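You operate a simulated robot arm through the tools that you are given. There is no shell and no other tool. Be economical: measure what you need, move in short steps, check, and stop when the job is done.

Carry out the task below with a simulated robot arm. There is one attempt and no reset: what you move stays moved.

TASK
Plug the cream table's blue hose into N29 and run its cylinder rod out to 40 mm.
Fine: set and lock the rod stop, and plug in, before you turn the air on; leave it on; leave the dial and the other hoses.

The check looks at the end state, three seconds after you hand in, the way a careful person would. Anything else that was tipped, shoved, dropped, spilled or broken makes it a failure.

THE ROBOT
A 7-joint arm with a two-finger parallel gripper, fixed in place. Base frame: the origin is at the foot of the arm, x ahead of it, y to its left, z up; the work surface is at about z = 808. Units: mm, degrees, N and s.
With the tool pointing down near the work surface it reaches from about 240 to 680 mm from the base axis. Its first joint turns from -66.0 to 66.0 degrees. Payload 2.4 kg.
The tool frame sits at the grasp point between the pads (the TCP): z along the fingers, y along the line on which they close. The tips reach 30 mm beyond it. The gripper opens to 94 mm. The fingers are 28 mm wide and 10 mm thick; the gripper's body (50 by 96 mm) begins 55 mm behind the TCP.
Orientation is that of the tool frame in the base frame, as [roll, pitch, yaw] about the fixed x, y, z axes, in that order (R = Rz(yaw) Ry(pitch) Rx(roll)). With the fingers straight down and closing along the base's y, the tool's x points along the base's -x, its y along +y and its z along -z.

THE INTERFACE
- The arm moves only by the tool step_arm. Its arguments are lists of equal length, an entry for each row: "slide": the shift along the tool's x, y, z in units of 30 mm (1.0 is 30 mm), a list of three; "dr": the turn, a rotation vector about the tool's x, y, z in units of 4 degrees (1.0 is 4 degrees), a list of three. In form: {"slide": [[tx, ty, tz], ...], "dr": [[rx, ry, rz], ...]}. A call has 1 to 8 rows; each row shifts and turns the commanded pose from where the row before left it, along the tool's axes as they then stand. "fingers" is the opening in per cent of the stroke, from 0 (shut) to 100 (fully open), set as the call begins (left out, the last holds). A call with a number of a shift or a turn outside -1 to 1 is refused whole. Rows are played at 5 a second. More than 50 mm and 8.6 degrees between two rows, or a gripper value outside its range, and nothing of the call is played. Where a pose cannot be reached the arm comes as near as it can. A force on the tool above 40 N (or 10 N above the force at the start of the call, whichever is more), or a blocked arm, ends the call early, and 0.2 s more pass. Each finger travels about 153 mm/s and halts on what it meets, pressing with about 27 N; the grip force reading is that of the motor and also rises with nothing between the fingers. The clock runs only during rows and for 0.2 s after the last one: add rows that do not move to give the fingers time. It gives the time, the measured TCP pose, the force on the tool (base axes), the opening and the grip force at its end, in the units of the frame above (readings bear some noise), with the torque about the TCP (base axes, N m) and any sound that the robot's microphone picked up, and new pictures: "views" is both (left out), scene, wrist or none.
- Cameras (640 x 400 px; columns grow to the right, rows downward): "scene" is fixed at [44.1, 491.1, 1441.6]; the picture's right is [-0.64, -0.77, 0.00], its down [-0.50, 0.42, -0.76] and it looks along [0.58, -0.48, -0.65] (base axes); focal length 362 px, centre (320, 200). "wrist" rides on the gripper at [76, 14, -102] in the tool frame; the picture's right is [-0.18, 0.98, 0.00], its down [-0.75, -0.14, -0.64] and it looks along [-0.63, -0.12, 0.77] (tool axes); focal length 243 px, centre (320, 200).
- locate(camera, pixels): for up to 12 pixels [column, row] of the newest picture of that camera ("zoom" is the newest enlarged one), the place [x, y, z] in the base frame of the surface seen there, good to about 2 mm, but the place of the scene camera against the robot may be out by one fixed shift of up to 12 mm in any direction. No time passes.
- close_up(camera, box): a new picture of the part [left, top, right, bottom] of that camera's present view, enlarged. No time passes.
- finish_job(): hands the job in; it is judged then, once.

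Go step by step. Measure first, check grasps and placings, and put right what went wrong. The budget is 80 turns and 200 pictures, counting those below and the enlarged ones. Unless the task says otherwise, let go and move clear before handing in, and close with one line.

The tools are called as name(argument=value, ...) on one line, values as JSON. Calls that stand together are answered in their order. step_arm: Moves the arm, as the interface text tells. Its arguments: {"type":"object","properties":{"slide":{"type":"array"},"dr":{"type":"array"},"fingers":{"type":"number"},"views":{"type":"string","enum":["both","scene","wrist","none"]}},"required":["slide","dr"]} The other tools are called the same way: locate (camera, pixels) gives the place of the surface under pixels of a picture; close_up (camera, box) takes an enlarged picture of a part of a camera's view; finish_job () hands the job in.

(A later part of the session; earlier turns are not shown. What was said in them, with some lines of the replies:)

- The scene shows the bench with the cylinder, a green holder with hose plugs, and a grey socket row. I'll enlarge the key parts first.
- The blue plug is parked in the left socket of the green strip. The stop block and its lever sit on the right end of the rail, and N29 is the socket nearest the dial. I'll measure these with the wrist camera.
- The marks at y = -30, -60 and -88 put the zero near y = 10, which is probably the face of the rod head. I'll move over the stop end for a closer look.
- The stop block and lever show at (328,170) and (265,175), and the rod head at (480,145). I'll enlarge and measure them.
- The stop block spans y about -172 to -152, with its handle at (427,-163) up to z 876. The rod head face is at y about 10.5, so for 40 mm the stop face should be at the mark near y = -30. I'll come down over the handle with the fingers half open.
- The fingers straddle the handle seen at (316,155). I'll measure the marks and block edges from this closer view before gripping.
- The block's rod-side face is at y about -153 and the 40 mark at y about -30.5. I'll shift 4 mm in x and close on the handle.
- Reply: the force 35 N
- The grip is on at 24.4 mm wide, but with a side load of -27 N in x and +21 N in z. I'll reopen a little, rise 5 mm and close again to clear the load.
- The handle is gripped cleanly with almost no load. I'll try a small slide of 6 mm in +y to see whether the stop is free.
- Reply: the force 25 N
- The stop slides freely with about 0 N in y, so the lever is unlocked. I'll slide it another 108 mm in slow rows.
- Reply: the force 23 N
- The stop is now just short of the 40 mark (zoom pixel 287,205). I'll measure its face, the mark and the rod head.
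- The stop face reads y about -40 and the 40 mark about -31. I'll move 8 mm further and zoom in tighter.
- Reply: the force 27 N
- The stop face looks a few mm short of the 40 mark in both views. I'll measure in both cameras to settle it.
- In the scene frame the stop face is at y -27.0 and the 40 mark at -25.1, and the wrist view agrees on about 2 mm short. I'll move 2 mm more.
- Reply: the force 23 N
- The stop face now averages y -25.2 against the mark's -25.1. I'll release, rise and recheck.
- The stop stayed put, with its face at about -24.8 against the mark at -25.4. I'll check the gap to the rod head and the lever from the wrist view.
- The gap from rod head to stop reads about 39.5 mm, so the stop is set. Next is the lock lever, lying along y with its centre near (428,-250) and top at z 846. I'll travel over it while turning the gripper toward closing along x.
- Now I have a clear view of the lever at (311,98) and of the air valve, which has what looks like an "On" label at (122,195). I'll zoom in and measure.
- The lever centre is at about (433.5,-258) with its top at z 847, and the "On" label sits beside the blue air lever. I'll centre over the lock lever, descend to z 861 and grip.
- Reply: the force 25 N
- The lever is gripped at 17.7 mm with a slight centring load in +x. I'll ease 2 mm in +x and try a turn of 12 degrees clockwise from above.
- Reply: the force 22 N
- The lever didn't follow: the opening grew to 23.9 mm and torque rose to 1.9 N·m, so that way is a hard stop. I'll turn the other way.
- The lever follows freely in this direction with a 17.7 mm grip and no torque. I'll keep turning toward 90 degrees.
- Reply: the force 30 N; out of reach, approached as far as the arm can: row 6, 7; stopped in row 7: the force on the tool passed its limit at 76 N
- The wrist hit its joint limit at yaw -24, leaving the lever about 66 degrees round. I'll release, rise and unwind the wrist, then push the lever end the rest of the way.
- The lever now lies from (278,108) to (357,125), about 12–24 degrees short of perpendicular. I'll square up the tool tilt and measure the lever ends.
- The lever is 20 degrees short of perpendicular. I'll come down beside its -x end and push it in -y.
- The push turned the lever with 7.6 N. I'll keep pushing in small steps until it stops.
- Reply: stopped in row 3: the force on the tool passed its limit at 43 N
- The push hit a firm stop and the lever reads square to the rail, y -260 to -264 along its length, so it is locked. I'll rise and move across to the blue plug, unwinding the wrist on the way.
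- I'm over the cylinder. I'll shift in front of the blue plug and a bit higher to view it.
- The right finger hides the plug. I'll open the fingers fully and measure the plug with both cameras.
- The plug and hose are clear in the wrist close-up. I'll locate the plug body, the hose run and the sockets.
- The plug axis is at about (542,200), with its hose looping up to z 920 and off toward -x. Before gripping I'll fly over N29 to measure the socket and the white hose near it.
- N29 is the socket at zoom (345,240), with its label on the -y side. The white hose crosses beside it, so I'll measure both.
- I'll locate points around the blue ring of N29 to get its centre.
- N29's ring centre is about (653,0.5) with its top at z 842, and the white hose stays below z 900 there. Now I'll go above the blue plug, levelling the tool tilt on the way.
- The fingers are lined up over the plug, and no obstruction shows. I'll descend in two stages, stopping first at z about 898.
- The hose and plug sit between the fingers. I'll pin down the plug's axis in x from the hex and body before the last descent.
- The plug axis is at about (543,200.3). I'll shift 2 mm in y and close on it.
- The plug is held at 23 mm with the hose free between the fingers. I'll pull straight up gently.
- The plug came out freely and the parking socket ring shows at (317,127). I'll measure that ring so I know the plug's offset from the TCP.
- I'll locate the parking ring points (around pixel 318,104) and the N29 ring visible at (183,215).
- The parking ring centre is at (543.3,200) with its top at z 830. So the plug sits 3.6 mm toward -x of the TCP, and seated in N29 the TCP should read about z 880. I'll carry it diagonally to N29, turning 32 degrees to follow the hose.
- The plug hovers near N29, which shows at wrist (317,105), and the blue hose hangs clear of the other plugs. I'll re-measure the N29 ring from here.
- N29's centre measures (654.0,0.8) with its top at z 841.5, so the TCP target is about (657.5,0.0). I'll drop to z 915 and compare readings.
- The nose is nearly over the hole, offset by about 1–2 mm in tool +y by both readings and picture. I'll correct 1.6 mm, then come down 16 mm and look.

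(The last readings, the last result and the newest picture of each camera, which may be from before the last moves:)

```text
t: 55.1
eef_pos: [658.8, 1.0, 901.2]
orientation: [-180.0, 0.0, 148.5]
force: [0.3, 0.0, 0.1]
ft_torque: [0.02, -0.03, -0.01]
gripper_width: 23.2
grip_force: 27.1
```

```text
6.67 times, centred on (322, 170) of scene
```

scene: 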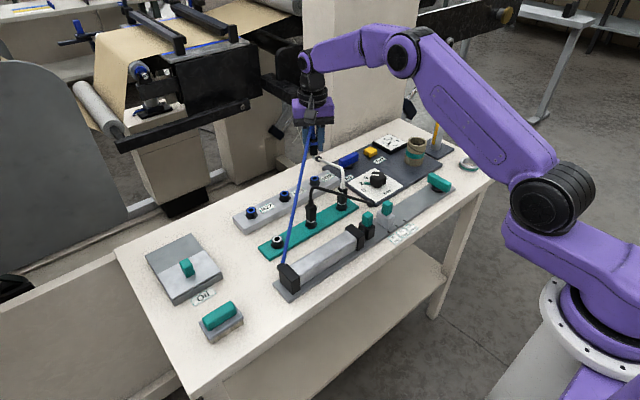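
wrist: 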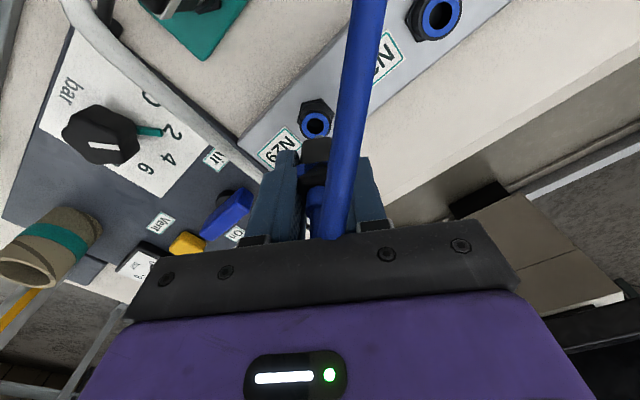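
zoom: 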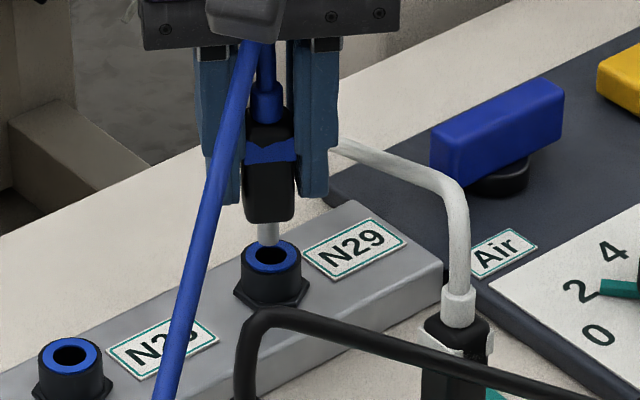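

The nose tip lies over the hole in both views. I'll lower it slowly and watch the force.

step_arm(slide=[[0, 0, 0.12], [0, 0, 0.12], [0, 0, 0.1], [0, 0, 0]], dr=[[0, 0, 0], [0, 0, 0], [0, 0, 0], [0, 0, 0]], views="none")

close_up(camera="wrist", box=[280, 95, 376, 165])

close_up(camera="scene", box=[290, 140, 354, 200])

```text
t: 56.1
eef_pos: [657.7, 0.6, 891.7]
orientation: [-179.9, 0.0, 148.5]
force: [-0.4, 0.1, 0.8]
ft_torque: [0.0, 0.0, 0.02]
gripper_width: 23.0
grip_force: 27.0
```

```text
5.71 times, centred on (328, 130) of wrist
```

zoom: 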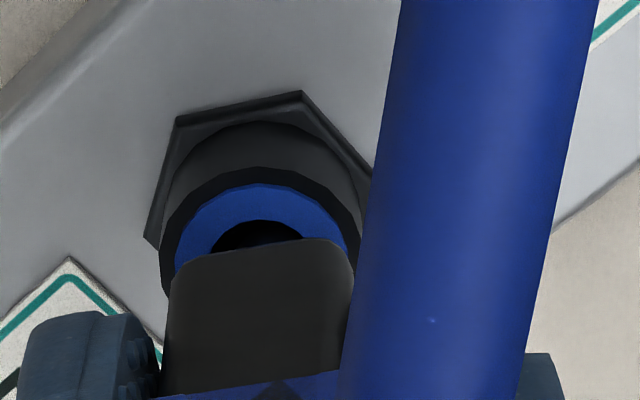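

```text
6.67 times, centred on (322, 170) of scene
```

zoom: 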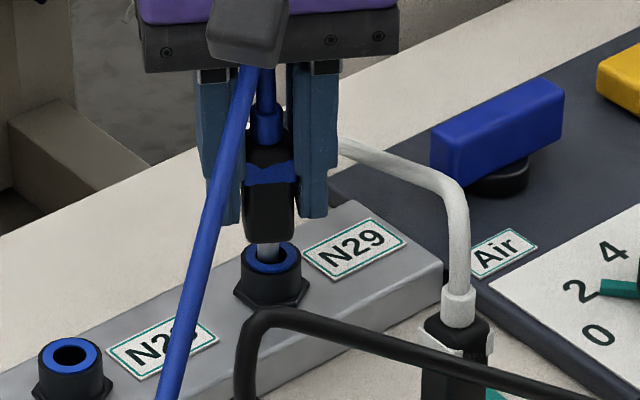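

The nose is in the hole with no force on the tool. I'll press it down the remaining 12 mm to seat it.

step_arm(slide=[[0, 0, 0.1], [0, 0, 0.1], [0, 0, 0.1], [0, 0, 0.1], [0, 0, 0]], dr=[[0, 0, 0], [0, 0, 0], [0, 0, 0], [0, 0, 0], [0, 0, 0]], views="none")

close_up(camera="scene", box=[290, 140, 354, 200])

```text
t: 57.3
eef_pos: [658.5, 1.8, 879.2]
orientation: [179.8, 0.3, 148.5]
force: [-1.7, 0.2, 23.8]
ft_torque: [0.0, 0.15, 0.0]
gripper_width: 23.4
grip_force: 27.0
```

```text
6.67 times, centred on (322, 170) of scene
```

zoom: 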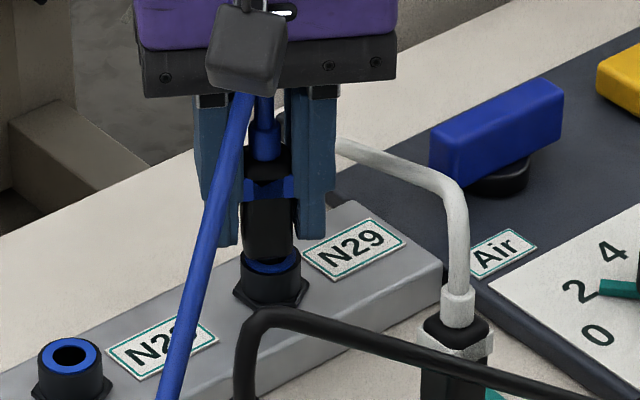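

Resistance is 24 N at z 879, about the expected seat, but no click was heard. I'll press a little more.

step_arm(slide=[[0, 0, 0.05], [0, 0, 0.05], [0, 0, 0.05], [0, 0, 0]], dr=[[0, 0, 0], [0, 0, 0], [0, 0, 0], [0, 0, 0]], views="wrist")

close_up(camera="scene", box=[290, 140, 354, 200])

```text
t: 58.3
eef_pos: [655.2, 0.3, 876.0]
orientation: [179.9, 0.1, 148.6]
force: [-1.4, -1.2, 22.6]
ft_torque: [-0.03, 0.14, 0.01]
gripper_width: 23.3
grip_force: 27.1
```

wrist: 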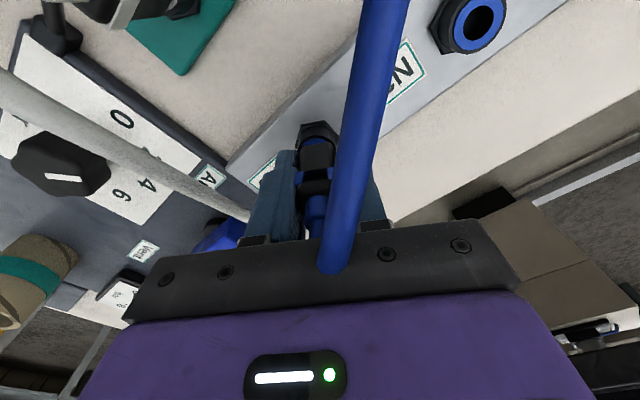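

```text
6.67 times, centred on (322, 170) of scene
```

zoom: 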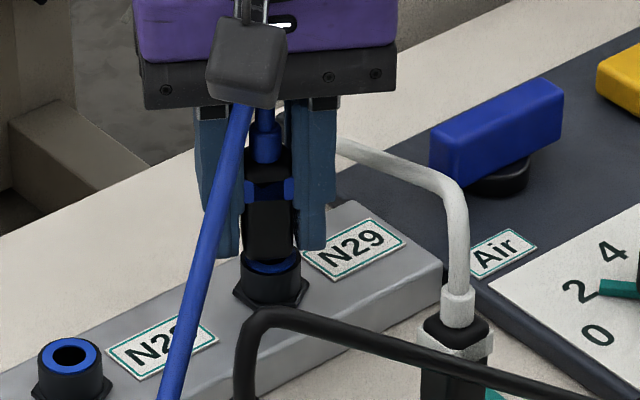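

The fingers slipped 3 mm down the plug while the plug itself stayed put, so it seems bottomed. I'll compare its height in N29 with how it sat in the parking socket.

locate(camera="zoom", pixels=[[246, 190], [290, 188], [290, 193], [270, 268], [262, 270], [270, 245], [268, 215], [270, 285], [70, 356], [60, 352]])

close_up(camera="wrist", box=[285, 110, 345, 200])

close_up(camera="scene", box=[284, 160, 364, 230])

```text
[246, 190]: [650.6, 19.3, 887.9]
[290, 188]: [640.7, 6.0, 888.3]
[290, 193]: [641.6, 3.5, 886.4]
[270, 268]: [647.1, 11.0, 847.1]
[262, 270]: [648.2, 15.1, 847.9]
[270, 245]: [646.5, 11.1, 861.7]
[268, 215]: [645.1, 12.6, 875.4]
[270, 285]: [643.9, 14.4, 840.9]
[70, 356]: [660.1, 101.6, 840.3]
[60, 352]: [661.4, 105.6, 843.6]
```

```text
4.44 times, centred on (315, 155) of wrist
```

zoom: 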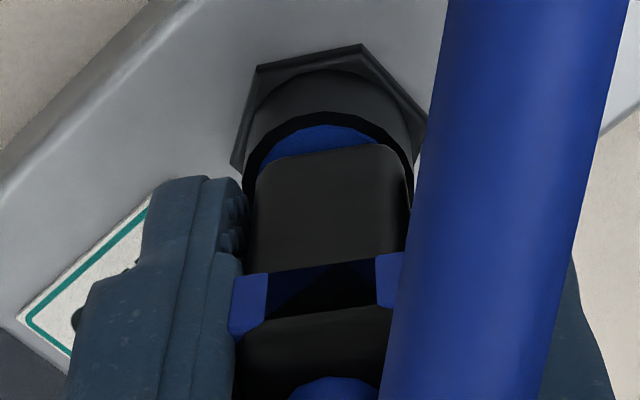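

```text
5.71 times, centred on (324, 195) of scene
```

zoom: 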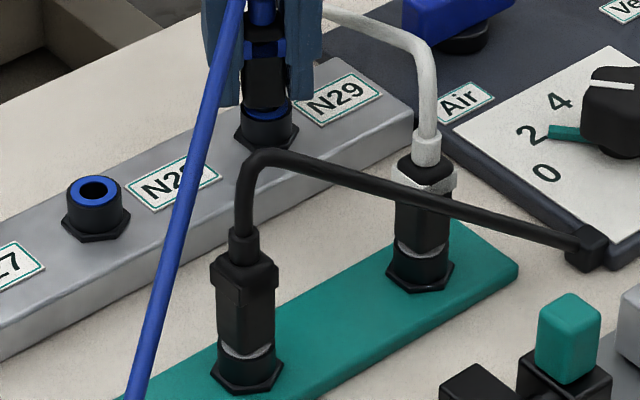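

The collar sits 40 mm above the ring, the same as when it was parked, so the plug is fully seated. I'll open slightly and rise straight up.

step_arm(slide=[[0, 0, 0], [0, 0, 0], [0, 0, -0.5], [0, 0, -0.8], [0, 0, -0.8], [0, 0, -0.8], [0, 0, 0]], dr=[[0, 0, 0], [0, 0, 0], [0, 0, 0], [0, 0, 0], [0, 0, 0], [0, 0, 0], [0, 0, 0]], fingers=38)

close_up(camera="scene", box=[250, 130, 378, 220])

close_up(camera="wrist", box=[220, 60, 420, 240])

```text
t: 59.9
eef_pos: [656.9, -0.8, 962.0]
orientation: [-180.0, -0.1, 148.6]
force: [-0.3, 0.3, -0.6]
ft_torque: [0.01, -0.01, -0.04]
gripper_width: 35.3
grip_force: 0.0
```

scene: 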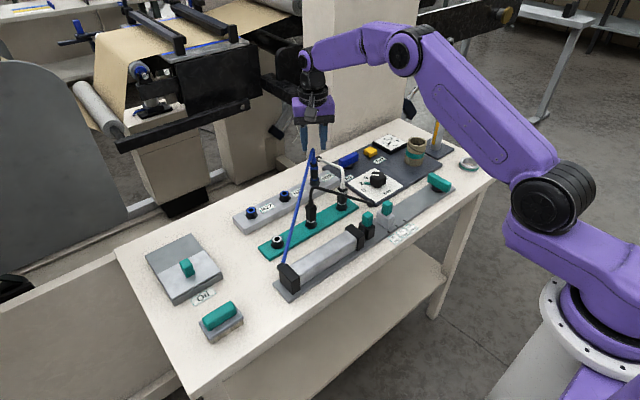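
wrist: 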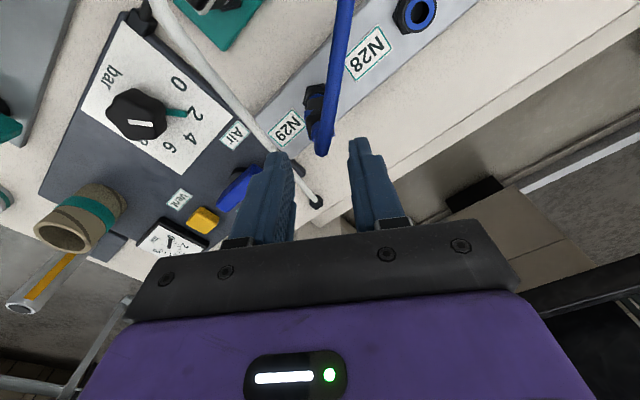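

```text
4.44 times, centred on (314, 175) of scene
```

zoom: 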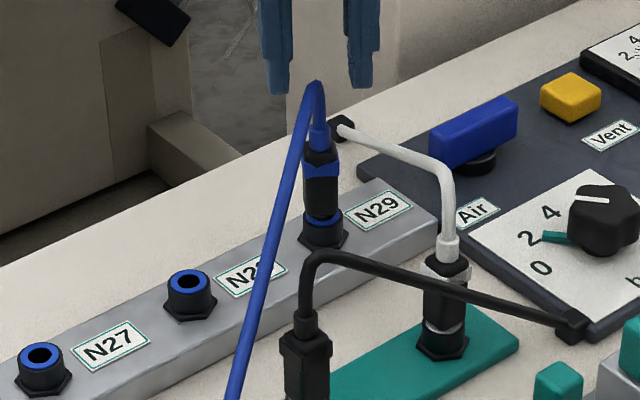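

```text
2.22 times, centred on (320, 150) of wrist
```

zoom: 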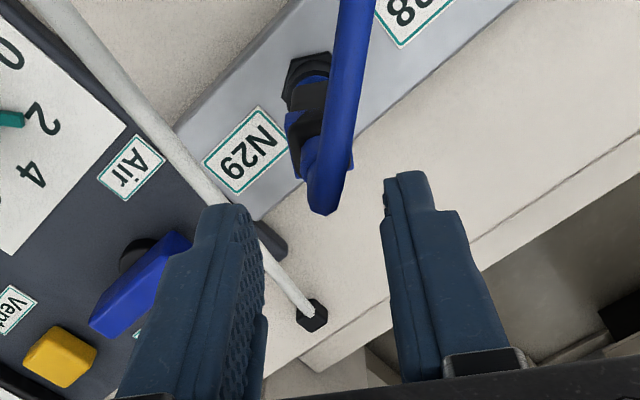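

The blue plug stands upright in N29 and its hose is clear of the others. Next is the air valve's blue lever, so I'll rise, move over it and turn the gripper to close along x.

step_arm(slide=[[0, 0, -0.6], [0, 0, -0.6], [0, 0, 0]], dr=[[0, 0, 0], [0, 0, 0], [0, 0, 0]], views="none")

step_arm(slide=[[-0.282, -0.461, 0], [-0.314, -0.44, 0], [-0.344, -0.416, 0], [-0.373, -0.391, 0], [-0.4, -0.363, 0], [-0.424, -0.334, 0], [-0.448, -0.302, 0], [-0.468, -0.269, 0]], dr=[[0, 0, 1], [0, 0, 1], [0, 0, 1], [0, 0, 1], [0, 0, 1], [0, 0, 1], [0, 0, 1], [0, 0, 1]], views="none")

step_arm(slide=[[0, 0, 0], [0, 0, 0], [0, 0, 0], [0, 0, 0], [0, 0, 0], [0, 0, 0], [0, 0, 0], [0, 0, 0]], dr=[[0, 0, 1], [0, 0, 1], [0, 0, 1], [0, 0, 1], [0, 0, 1], [0, 0, 1], [0, 0, 0.6], [0, 0, 0]], fingers=50)

close_up(camera="scene", box=[300, 120, 428, 210])

close_up(camera="wrist", box=[200, 40, 440, 240])

```text
t: 60.7
eef_pos: [657.0, 0.6, 999.5]
orientation: [180.0, 0.0, 148.5]
force: [-0.5, 0.5, 1.3]
ft_torque: [0.0, 0.01, 0.01]
gripper_width: 35.8
grip_force: 0.1
```

```text
t: 62.5
eef_pos: [657.9, -128.0, 998.0]
orientation: [-180.0, 0.0, 116.4]
force: [0.9, 0.3, 0.0]
ft_torque: [0.03, -0.02, 0.0]
gripper_width: 35.5
grip_force: 0.2
```

```text
t: 64.3
eef_pos: [657.7, -128.2, 996.1]
orientation: [-180.0, 0.0, 90.0]
force: [-1.7, -1.0, 0.5]
ft_torque: [0.01, 0.02, -0.01]
gripper_width: 47.1
grip_force: 0.0
```

scene: 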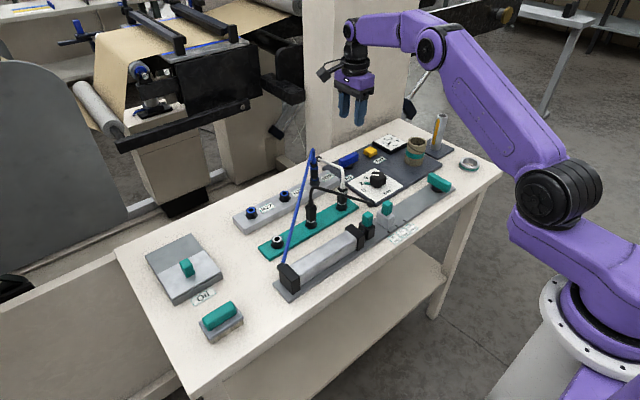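
wrist: 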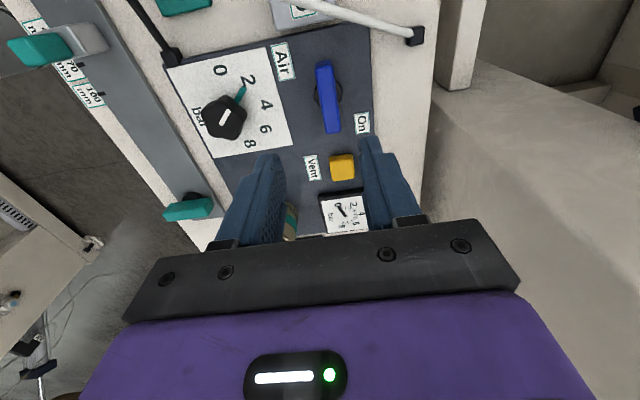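

```text
4.44 times, centred on (364, 165) of scene
```

zoom: 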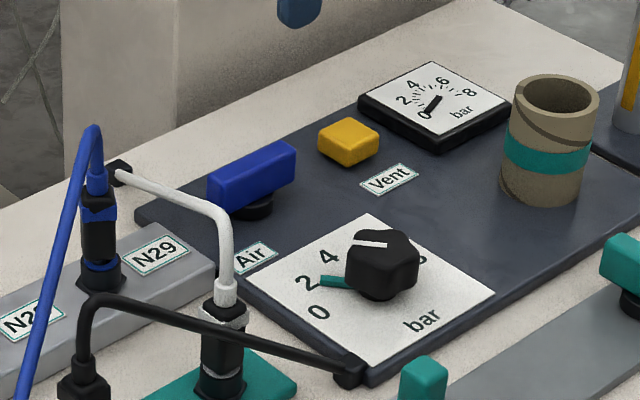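

```text
2.00 times, centred on (320, 140) of wrist
```

zoom: 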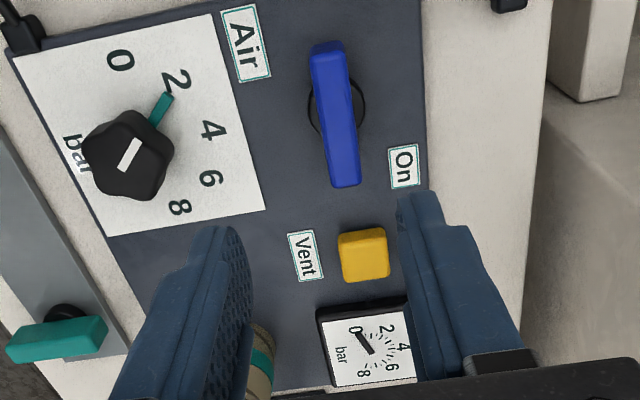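

The "On" label sits to the +x side near the lever's -y end, which suggests a counter-clockwise turn from above. I'll measure the lever.

locate(camera="zoom", pixels=[[328, 52], [337, 115], [346, 178], [322, 115], [352, 115], [362, 105], [312, 110], [404, 165], [365, 255]])

```text
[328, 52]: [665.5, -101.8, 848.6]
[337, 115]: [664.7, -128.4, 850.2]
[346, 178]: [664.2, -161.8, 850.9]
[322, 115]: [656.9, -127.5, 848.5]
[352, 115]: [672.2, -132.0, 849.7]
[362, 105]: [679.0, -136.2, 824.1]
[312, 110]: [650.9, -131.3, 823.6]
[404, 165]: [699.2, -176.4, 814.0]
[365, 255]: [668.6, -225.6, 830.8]
```

The lever centre is at (664.6,-131.5), near the reach limit but inside it. I'll descend over it to z 864.

step_arm(slide=[[-0.07, 0.1, 0.6], [0, 0.1, 0.8], [0, 0, 1], [0, 0, 1], [0, 0, 1], [0, 0, 0]], dr=[[0, 0, 0], [0, 0, 0], [0, 0, 0], [0, 0, 0], [0, 0, 0], [0, 0, 0]])

close_up(camera="wrist", box=[200, 40, 440, 240])

close_up(camera="scene", box=[300, 110, 428, 200])

```text
t: 65.7
eef_pos: [663.8, -129.4, 865.5]
orientation: [-180.0, 0.1, 90.1]
force: [0.3, 0.2, -0.6]
ft_torque: [0.0, 0.02, -0.01]
gripper_width: 47.2
grip_force: 0.0
```

scene: 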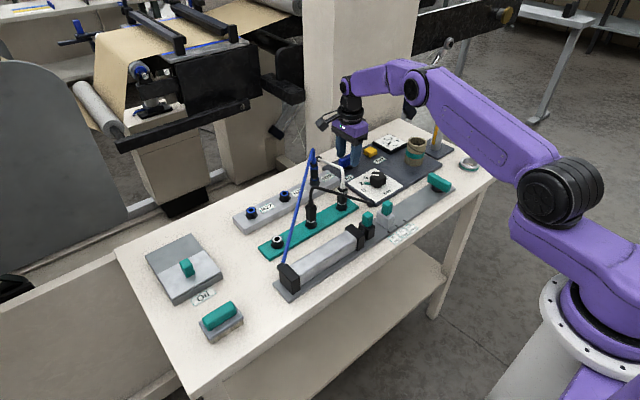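
wrist: 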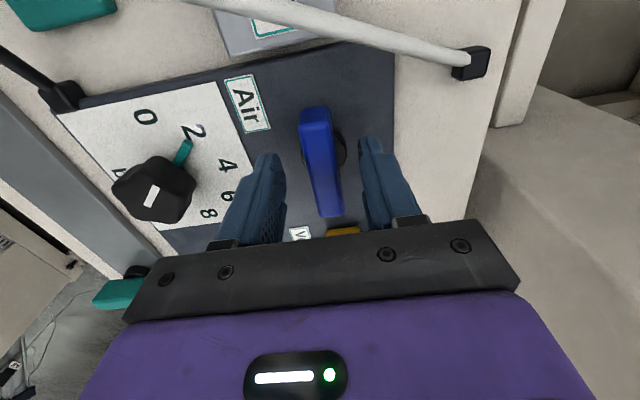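

```text
2.00 times, centred on (320, 140) of wrist
```

zoom: 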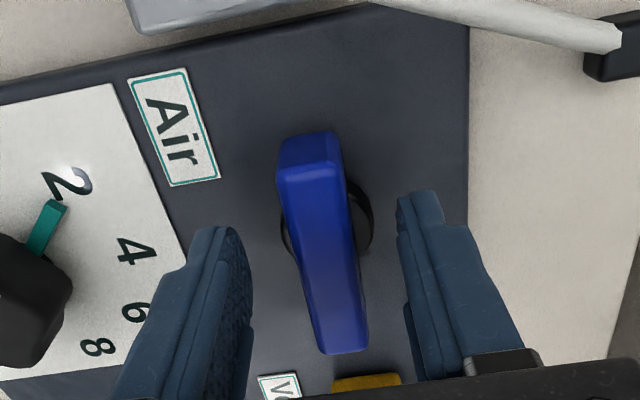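

```text
4.44 times, centred on (364, 155) of scene
```

zoom: 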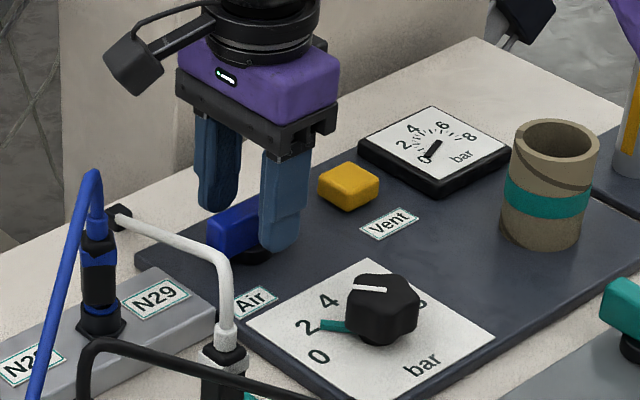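

The fingers straddle the lever with clearance. I'll close on it and test 12 degrees counter-clockwise.

step_arm(slide=[[0, 0, 0.1], [0, 0, 0], [0, 0, 0], [0, 0, 0]], dr=[[0, 0, 0], [0, 0, 0], [0, 0, 0], [0, 0, 0]], fingers=0, views="none")

step_arm(slide=[[0, 0, 0], [0, 0, 0], [0, 0, 0], [0, 0, 0]], dr=[[0, 0, -1], [0, 0, -1], [0, 0, -1], [0, 0, 0]], views="wrist")

```text
t: 66.7
eef_pos: [664.8, -129.7, 864.8]
orientation: [179.6, 0.1, 90.1]
force: [12.6, -0.3, 22.6]
ft_torque: [0.69, 0.2, 0.04]
gripper_width: 17.5
grip_force: 44.9
```

```text
t: 67.7
eef_pos: [664.4, -129.0, 865.3]
orientation: [179.8, 0.2, 102.2]
force: [4.9, 5.2, 26.1]
ft_torque: [0.23, 0.2, 0.04]
gripper_width: 17.7
grip_force: 45.5
```

wrist: 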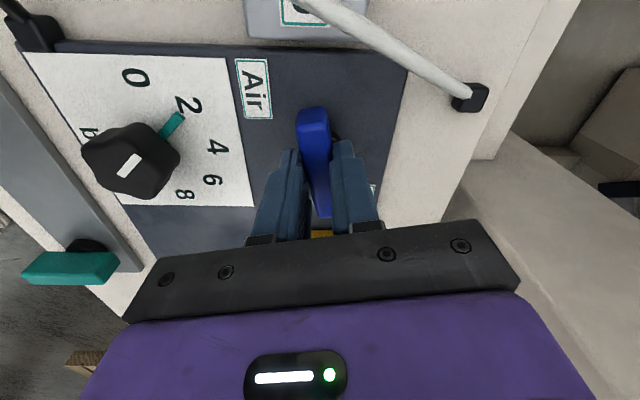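

The lever follows (17.7 mm grip, no torque), so this is the right direction. I'll keep turning to 90 degrees.

step_arm(slide=[[0, 0, 0], [0, 0, 0], [0, 0, 0], [0, 0, 0], [0, 0, 0], [0, 0, 0], [0, 0, 0], [0, 0, 0]], dr=[[0, 0, -1], [0, 0, -1], [0, 0, -1], [0, 0, -1], [0, 0, -1], [0, 0, -1], [0, 0, -1], [0, 0, -1]], views="none")

step_arm(slide=[[0, 0, 0], [0, 0, 0], [0, 0, 0], [0, 0, 0], [0, 0, 0], [0, 0, 0], [0, 0, 0], [0, 0, 0]], dr=[[0, 0, -1], [0, 0, -1], [0, 0, -1], [0, 0, -1], [0, 0, -1], [0, 0, -1], [0, 0, -1], [0, 0, -1]], views="both")

```text
t: 69.5
eef_pos: [661.6, -130.5, 864.0]
orientation: [-180.0, -0.1, 134.2]
force: [-17.7, 5.9, 34.1]
ft_torque: [-0.06, 0.13, -0.06]
gripper_width: 17.9
grip_force: 45.3
```

```text
t: 71.3
eef_pos: [660.6, -133.3, 863.3]
orientation: [-179.8, -0.2, 166.0]
force: [-23.8, -8.9, 32.7]
ft_torque: [-0.21, 0.22, -0.06]
gripper_width: 18.0
grip_force: 44.8
```

scene: 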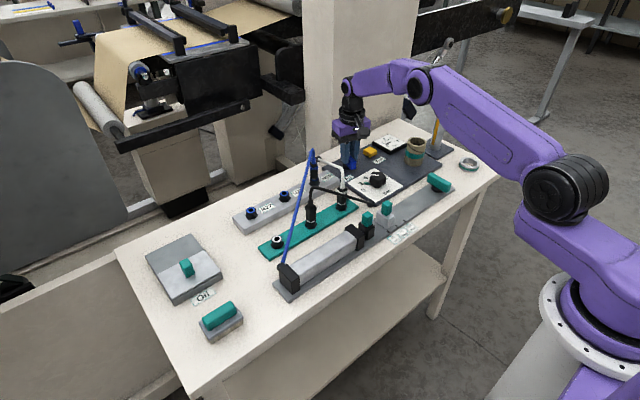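
wrist: 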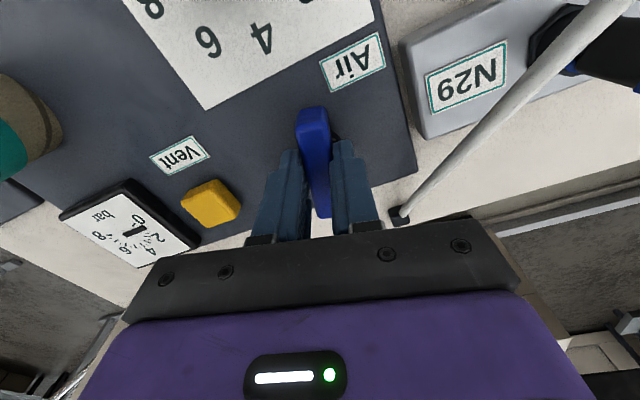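

The lever is at about 76 degrees and the load is moderate. I'll ease 3 mm toward -x and 2 mm up, then finish the turn.

step_arm(slide=[[0.1, 0, -0.06], [0, 0, 0], [0, 0, 0], [0, 0, 0], [0, 0, 0], [0, 0, 0]], dr=[[0, 0, 0], [0, 0, -1], [0, 0, -1], [0, 0, -1], [0, 0, -0.7], [0, 0, 0]], views="both")

close_up(camera="scene", box=[320, 130, 448, 250])

close_up(camera="wrist", box=[60, 120, 380, 280])

```text
t: 72.7
eef_pos: [659.1, -134.6, 862.4]
orientation: [-179.9, 0.2, -179.6]
force: [12.8, -21.9, -12.1]
ft_torque: [-0.4, -0.86, -1.36]
gripper_width: 17.8
grip_force: 45.1
```

scene: 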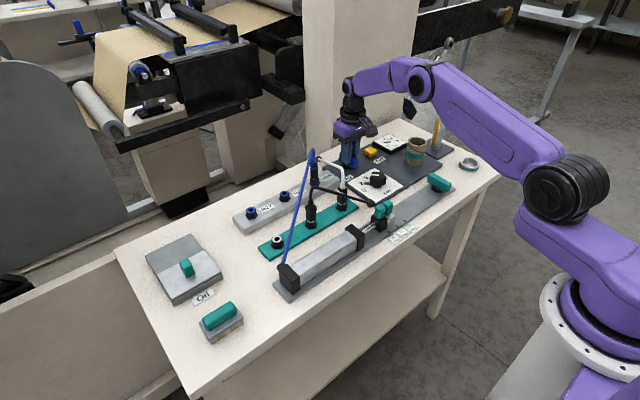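
wrist: 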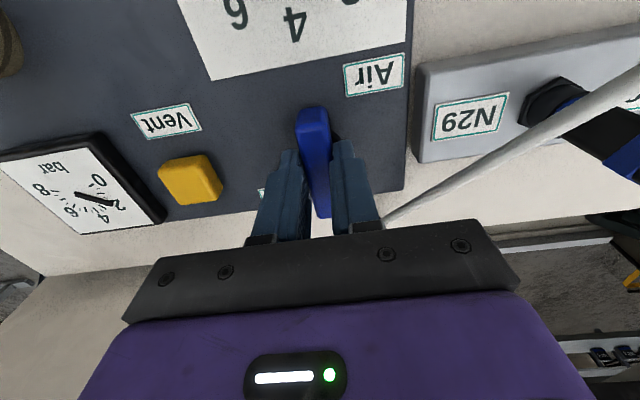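

```text
3.33 times, centred on (384, 190) of scene
```

zoom: 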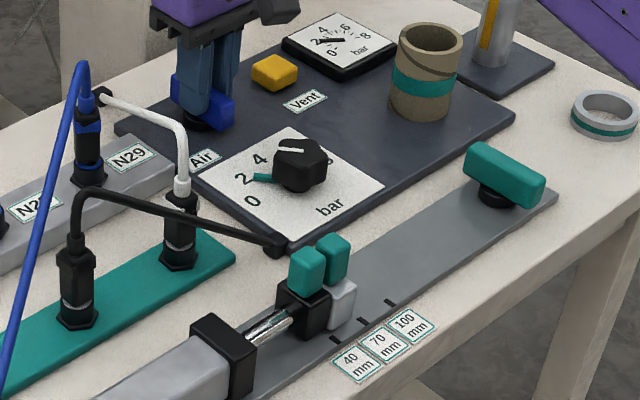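

```text
2.00 times, centred on (220, 200) of wrist
```

zoom: 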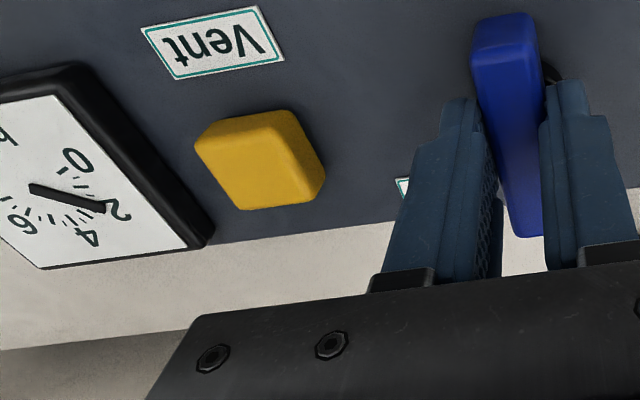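

The rod ran out against the stop, the gauge needle moved to about 2 bar, and the lever is at its end stop. I'll release and rise clear.

step_arm(slide=[[0, 0, 0], [0, 0, 0], [0, 0, -0.7], [0, 0, -1], [0, 0, -1], [0, 0, -1], [0, 0, 0]], dr=[[0, 0, 0], [0, 0, 0], [0, 0, 0], [0, 0, 0], [0, 0, 0], [0, 0, 0], [0, 0, 0]], fingers=45)

close_up(camera="scene", box=[320, 130, 448, 250])

close_up(camera="scene", box=[340, 190, 420, 240])

locate(camera="zoom", pixels=[[390, 335], [456, 289]])

close_up(camera="scene", box=[284, 130, 364, 200])

```text
t: 74.3
eef_pos: [659.8, -129.6, 975.7]
orientation: [179.9, 0.0, -179.1]
force: [0.9, -1.0, 0.9]
ft_torque: [0.02, 0.01, 0.0]
gripper_width: 42.5
grip_force: 0.0
```

scene: 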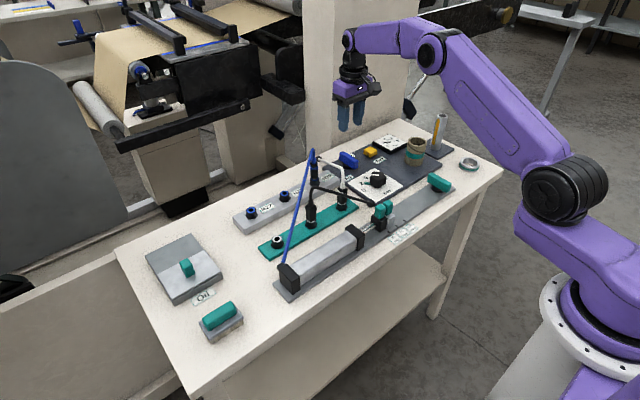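
wrist: 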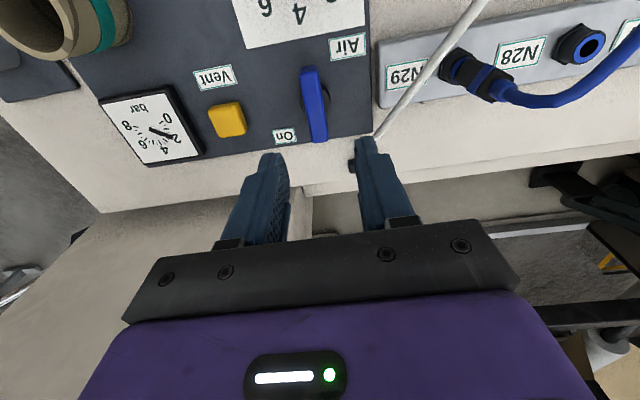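

```text
3.33 times, centred on (384, 190) of scene
```

zoom: 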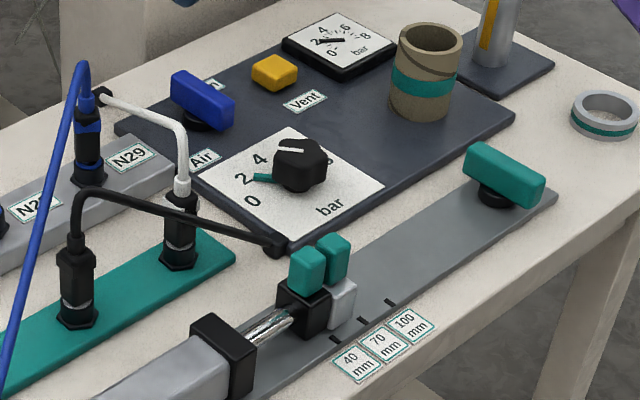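

```text
8.00 times, centred on (380, 215) of scene
```

zoom: 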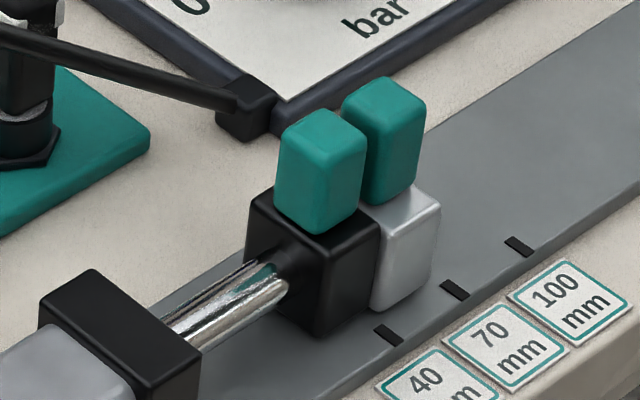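

```text
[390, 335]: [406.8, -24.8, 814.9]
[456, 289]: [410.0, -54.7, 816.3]
```

```text
5.71 times, centred on (324, 165) of scene
```

zoom: 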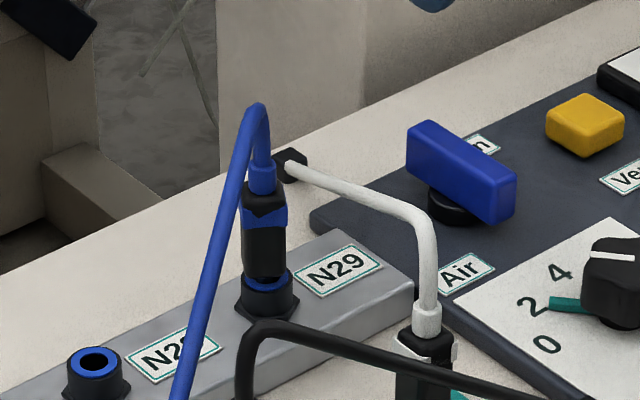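

The rod head rests against the stop, the plug stands in N29, the valve points to "On" and the gauge shows pressure. I'll move to a viewpoint over the rail for a final check of the 40 mm.

step_arm(slide=[[0.9, 0.3, -0.3], [0.95, 0.33, -0.2], [0.95, 0.33, -0.1], [0.95, 0.33, 0], [0.95, 0.33, 0], [0.95, 0.33, 0], [0.95, 0.33, 0], [0.95, 0.33, 0]], dr=[[0, 0, 0], [0, 0, 0], [0, 0, 0], [0, 0, 0], [0, 0, 0], [0, 0, 0], [0, 0, 0], [0, 0, 0]], views="wrist")

close_up(camera="wrist", box=[270, 40, 430, 140])

```text
t: 76.1
eef_pos: [433.5, -54.4, 994.3]
orientation: [-179.9, 0.0, -179.2]
force: [0.1, -0.8, 0.4]
ft_torque: [-0.02, -0.04, 0.0]
gripper_width: 42.2
grip_force: 0.1
```

wrist: 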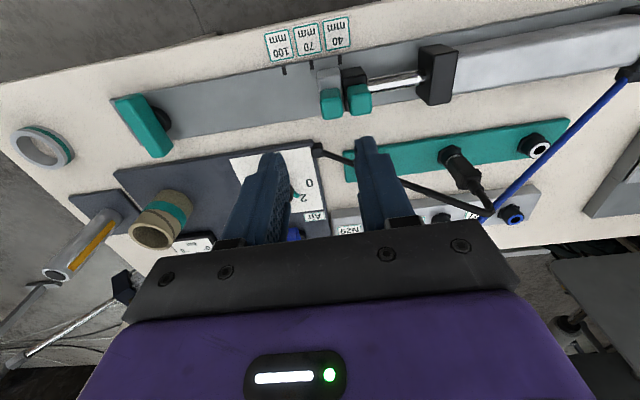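

```text
4.00 times, centred on (350, 90) of wrist
```

zoom: 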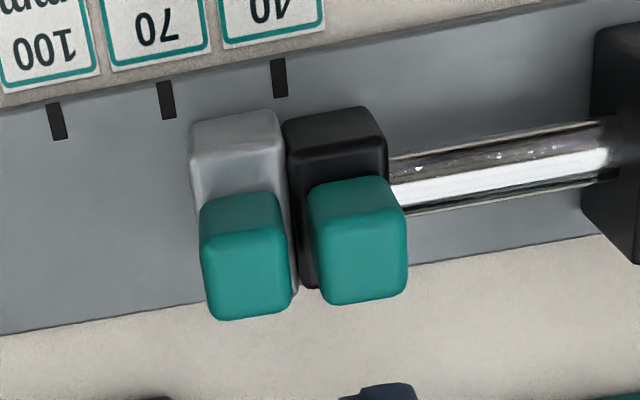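

The contact plane between rod head and stop (zoom 284,120) lines up with the 40 mark (279,77). The lock lever is across the rail, the arm is clear and nothing else was disturbed, so I'll hand in.

finish_job()

```text
The job is handed in.
```

The blue hose is plugged into N29, the stop is set and locked at 40 mm, and with the air left on the rod is out against the stop at the 40 mark.
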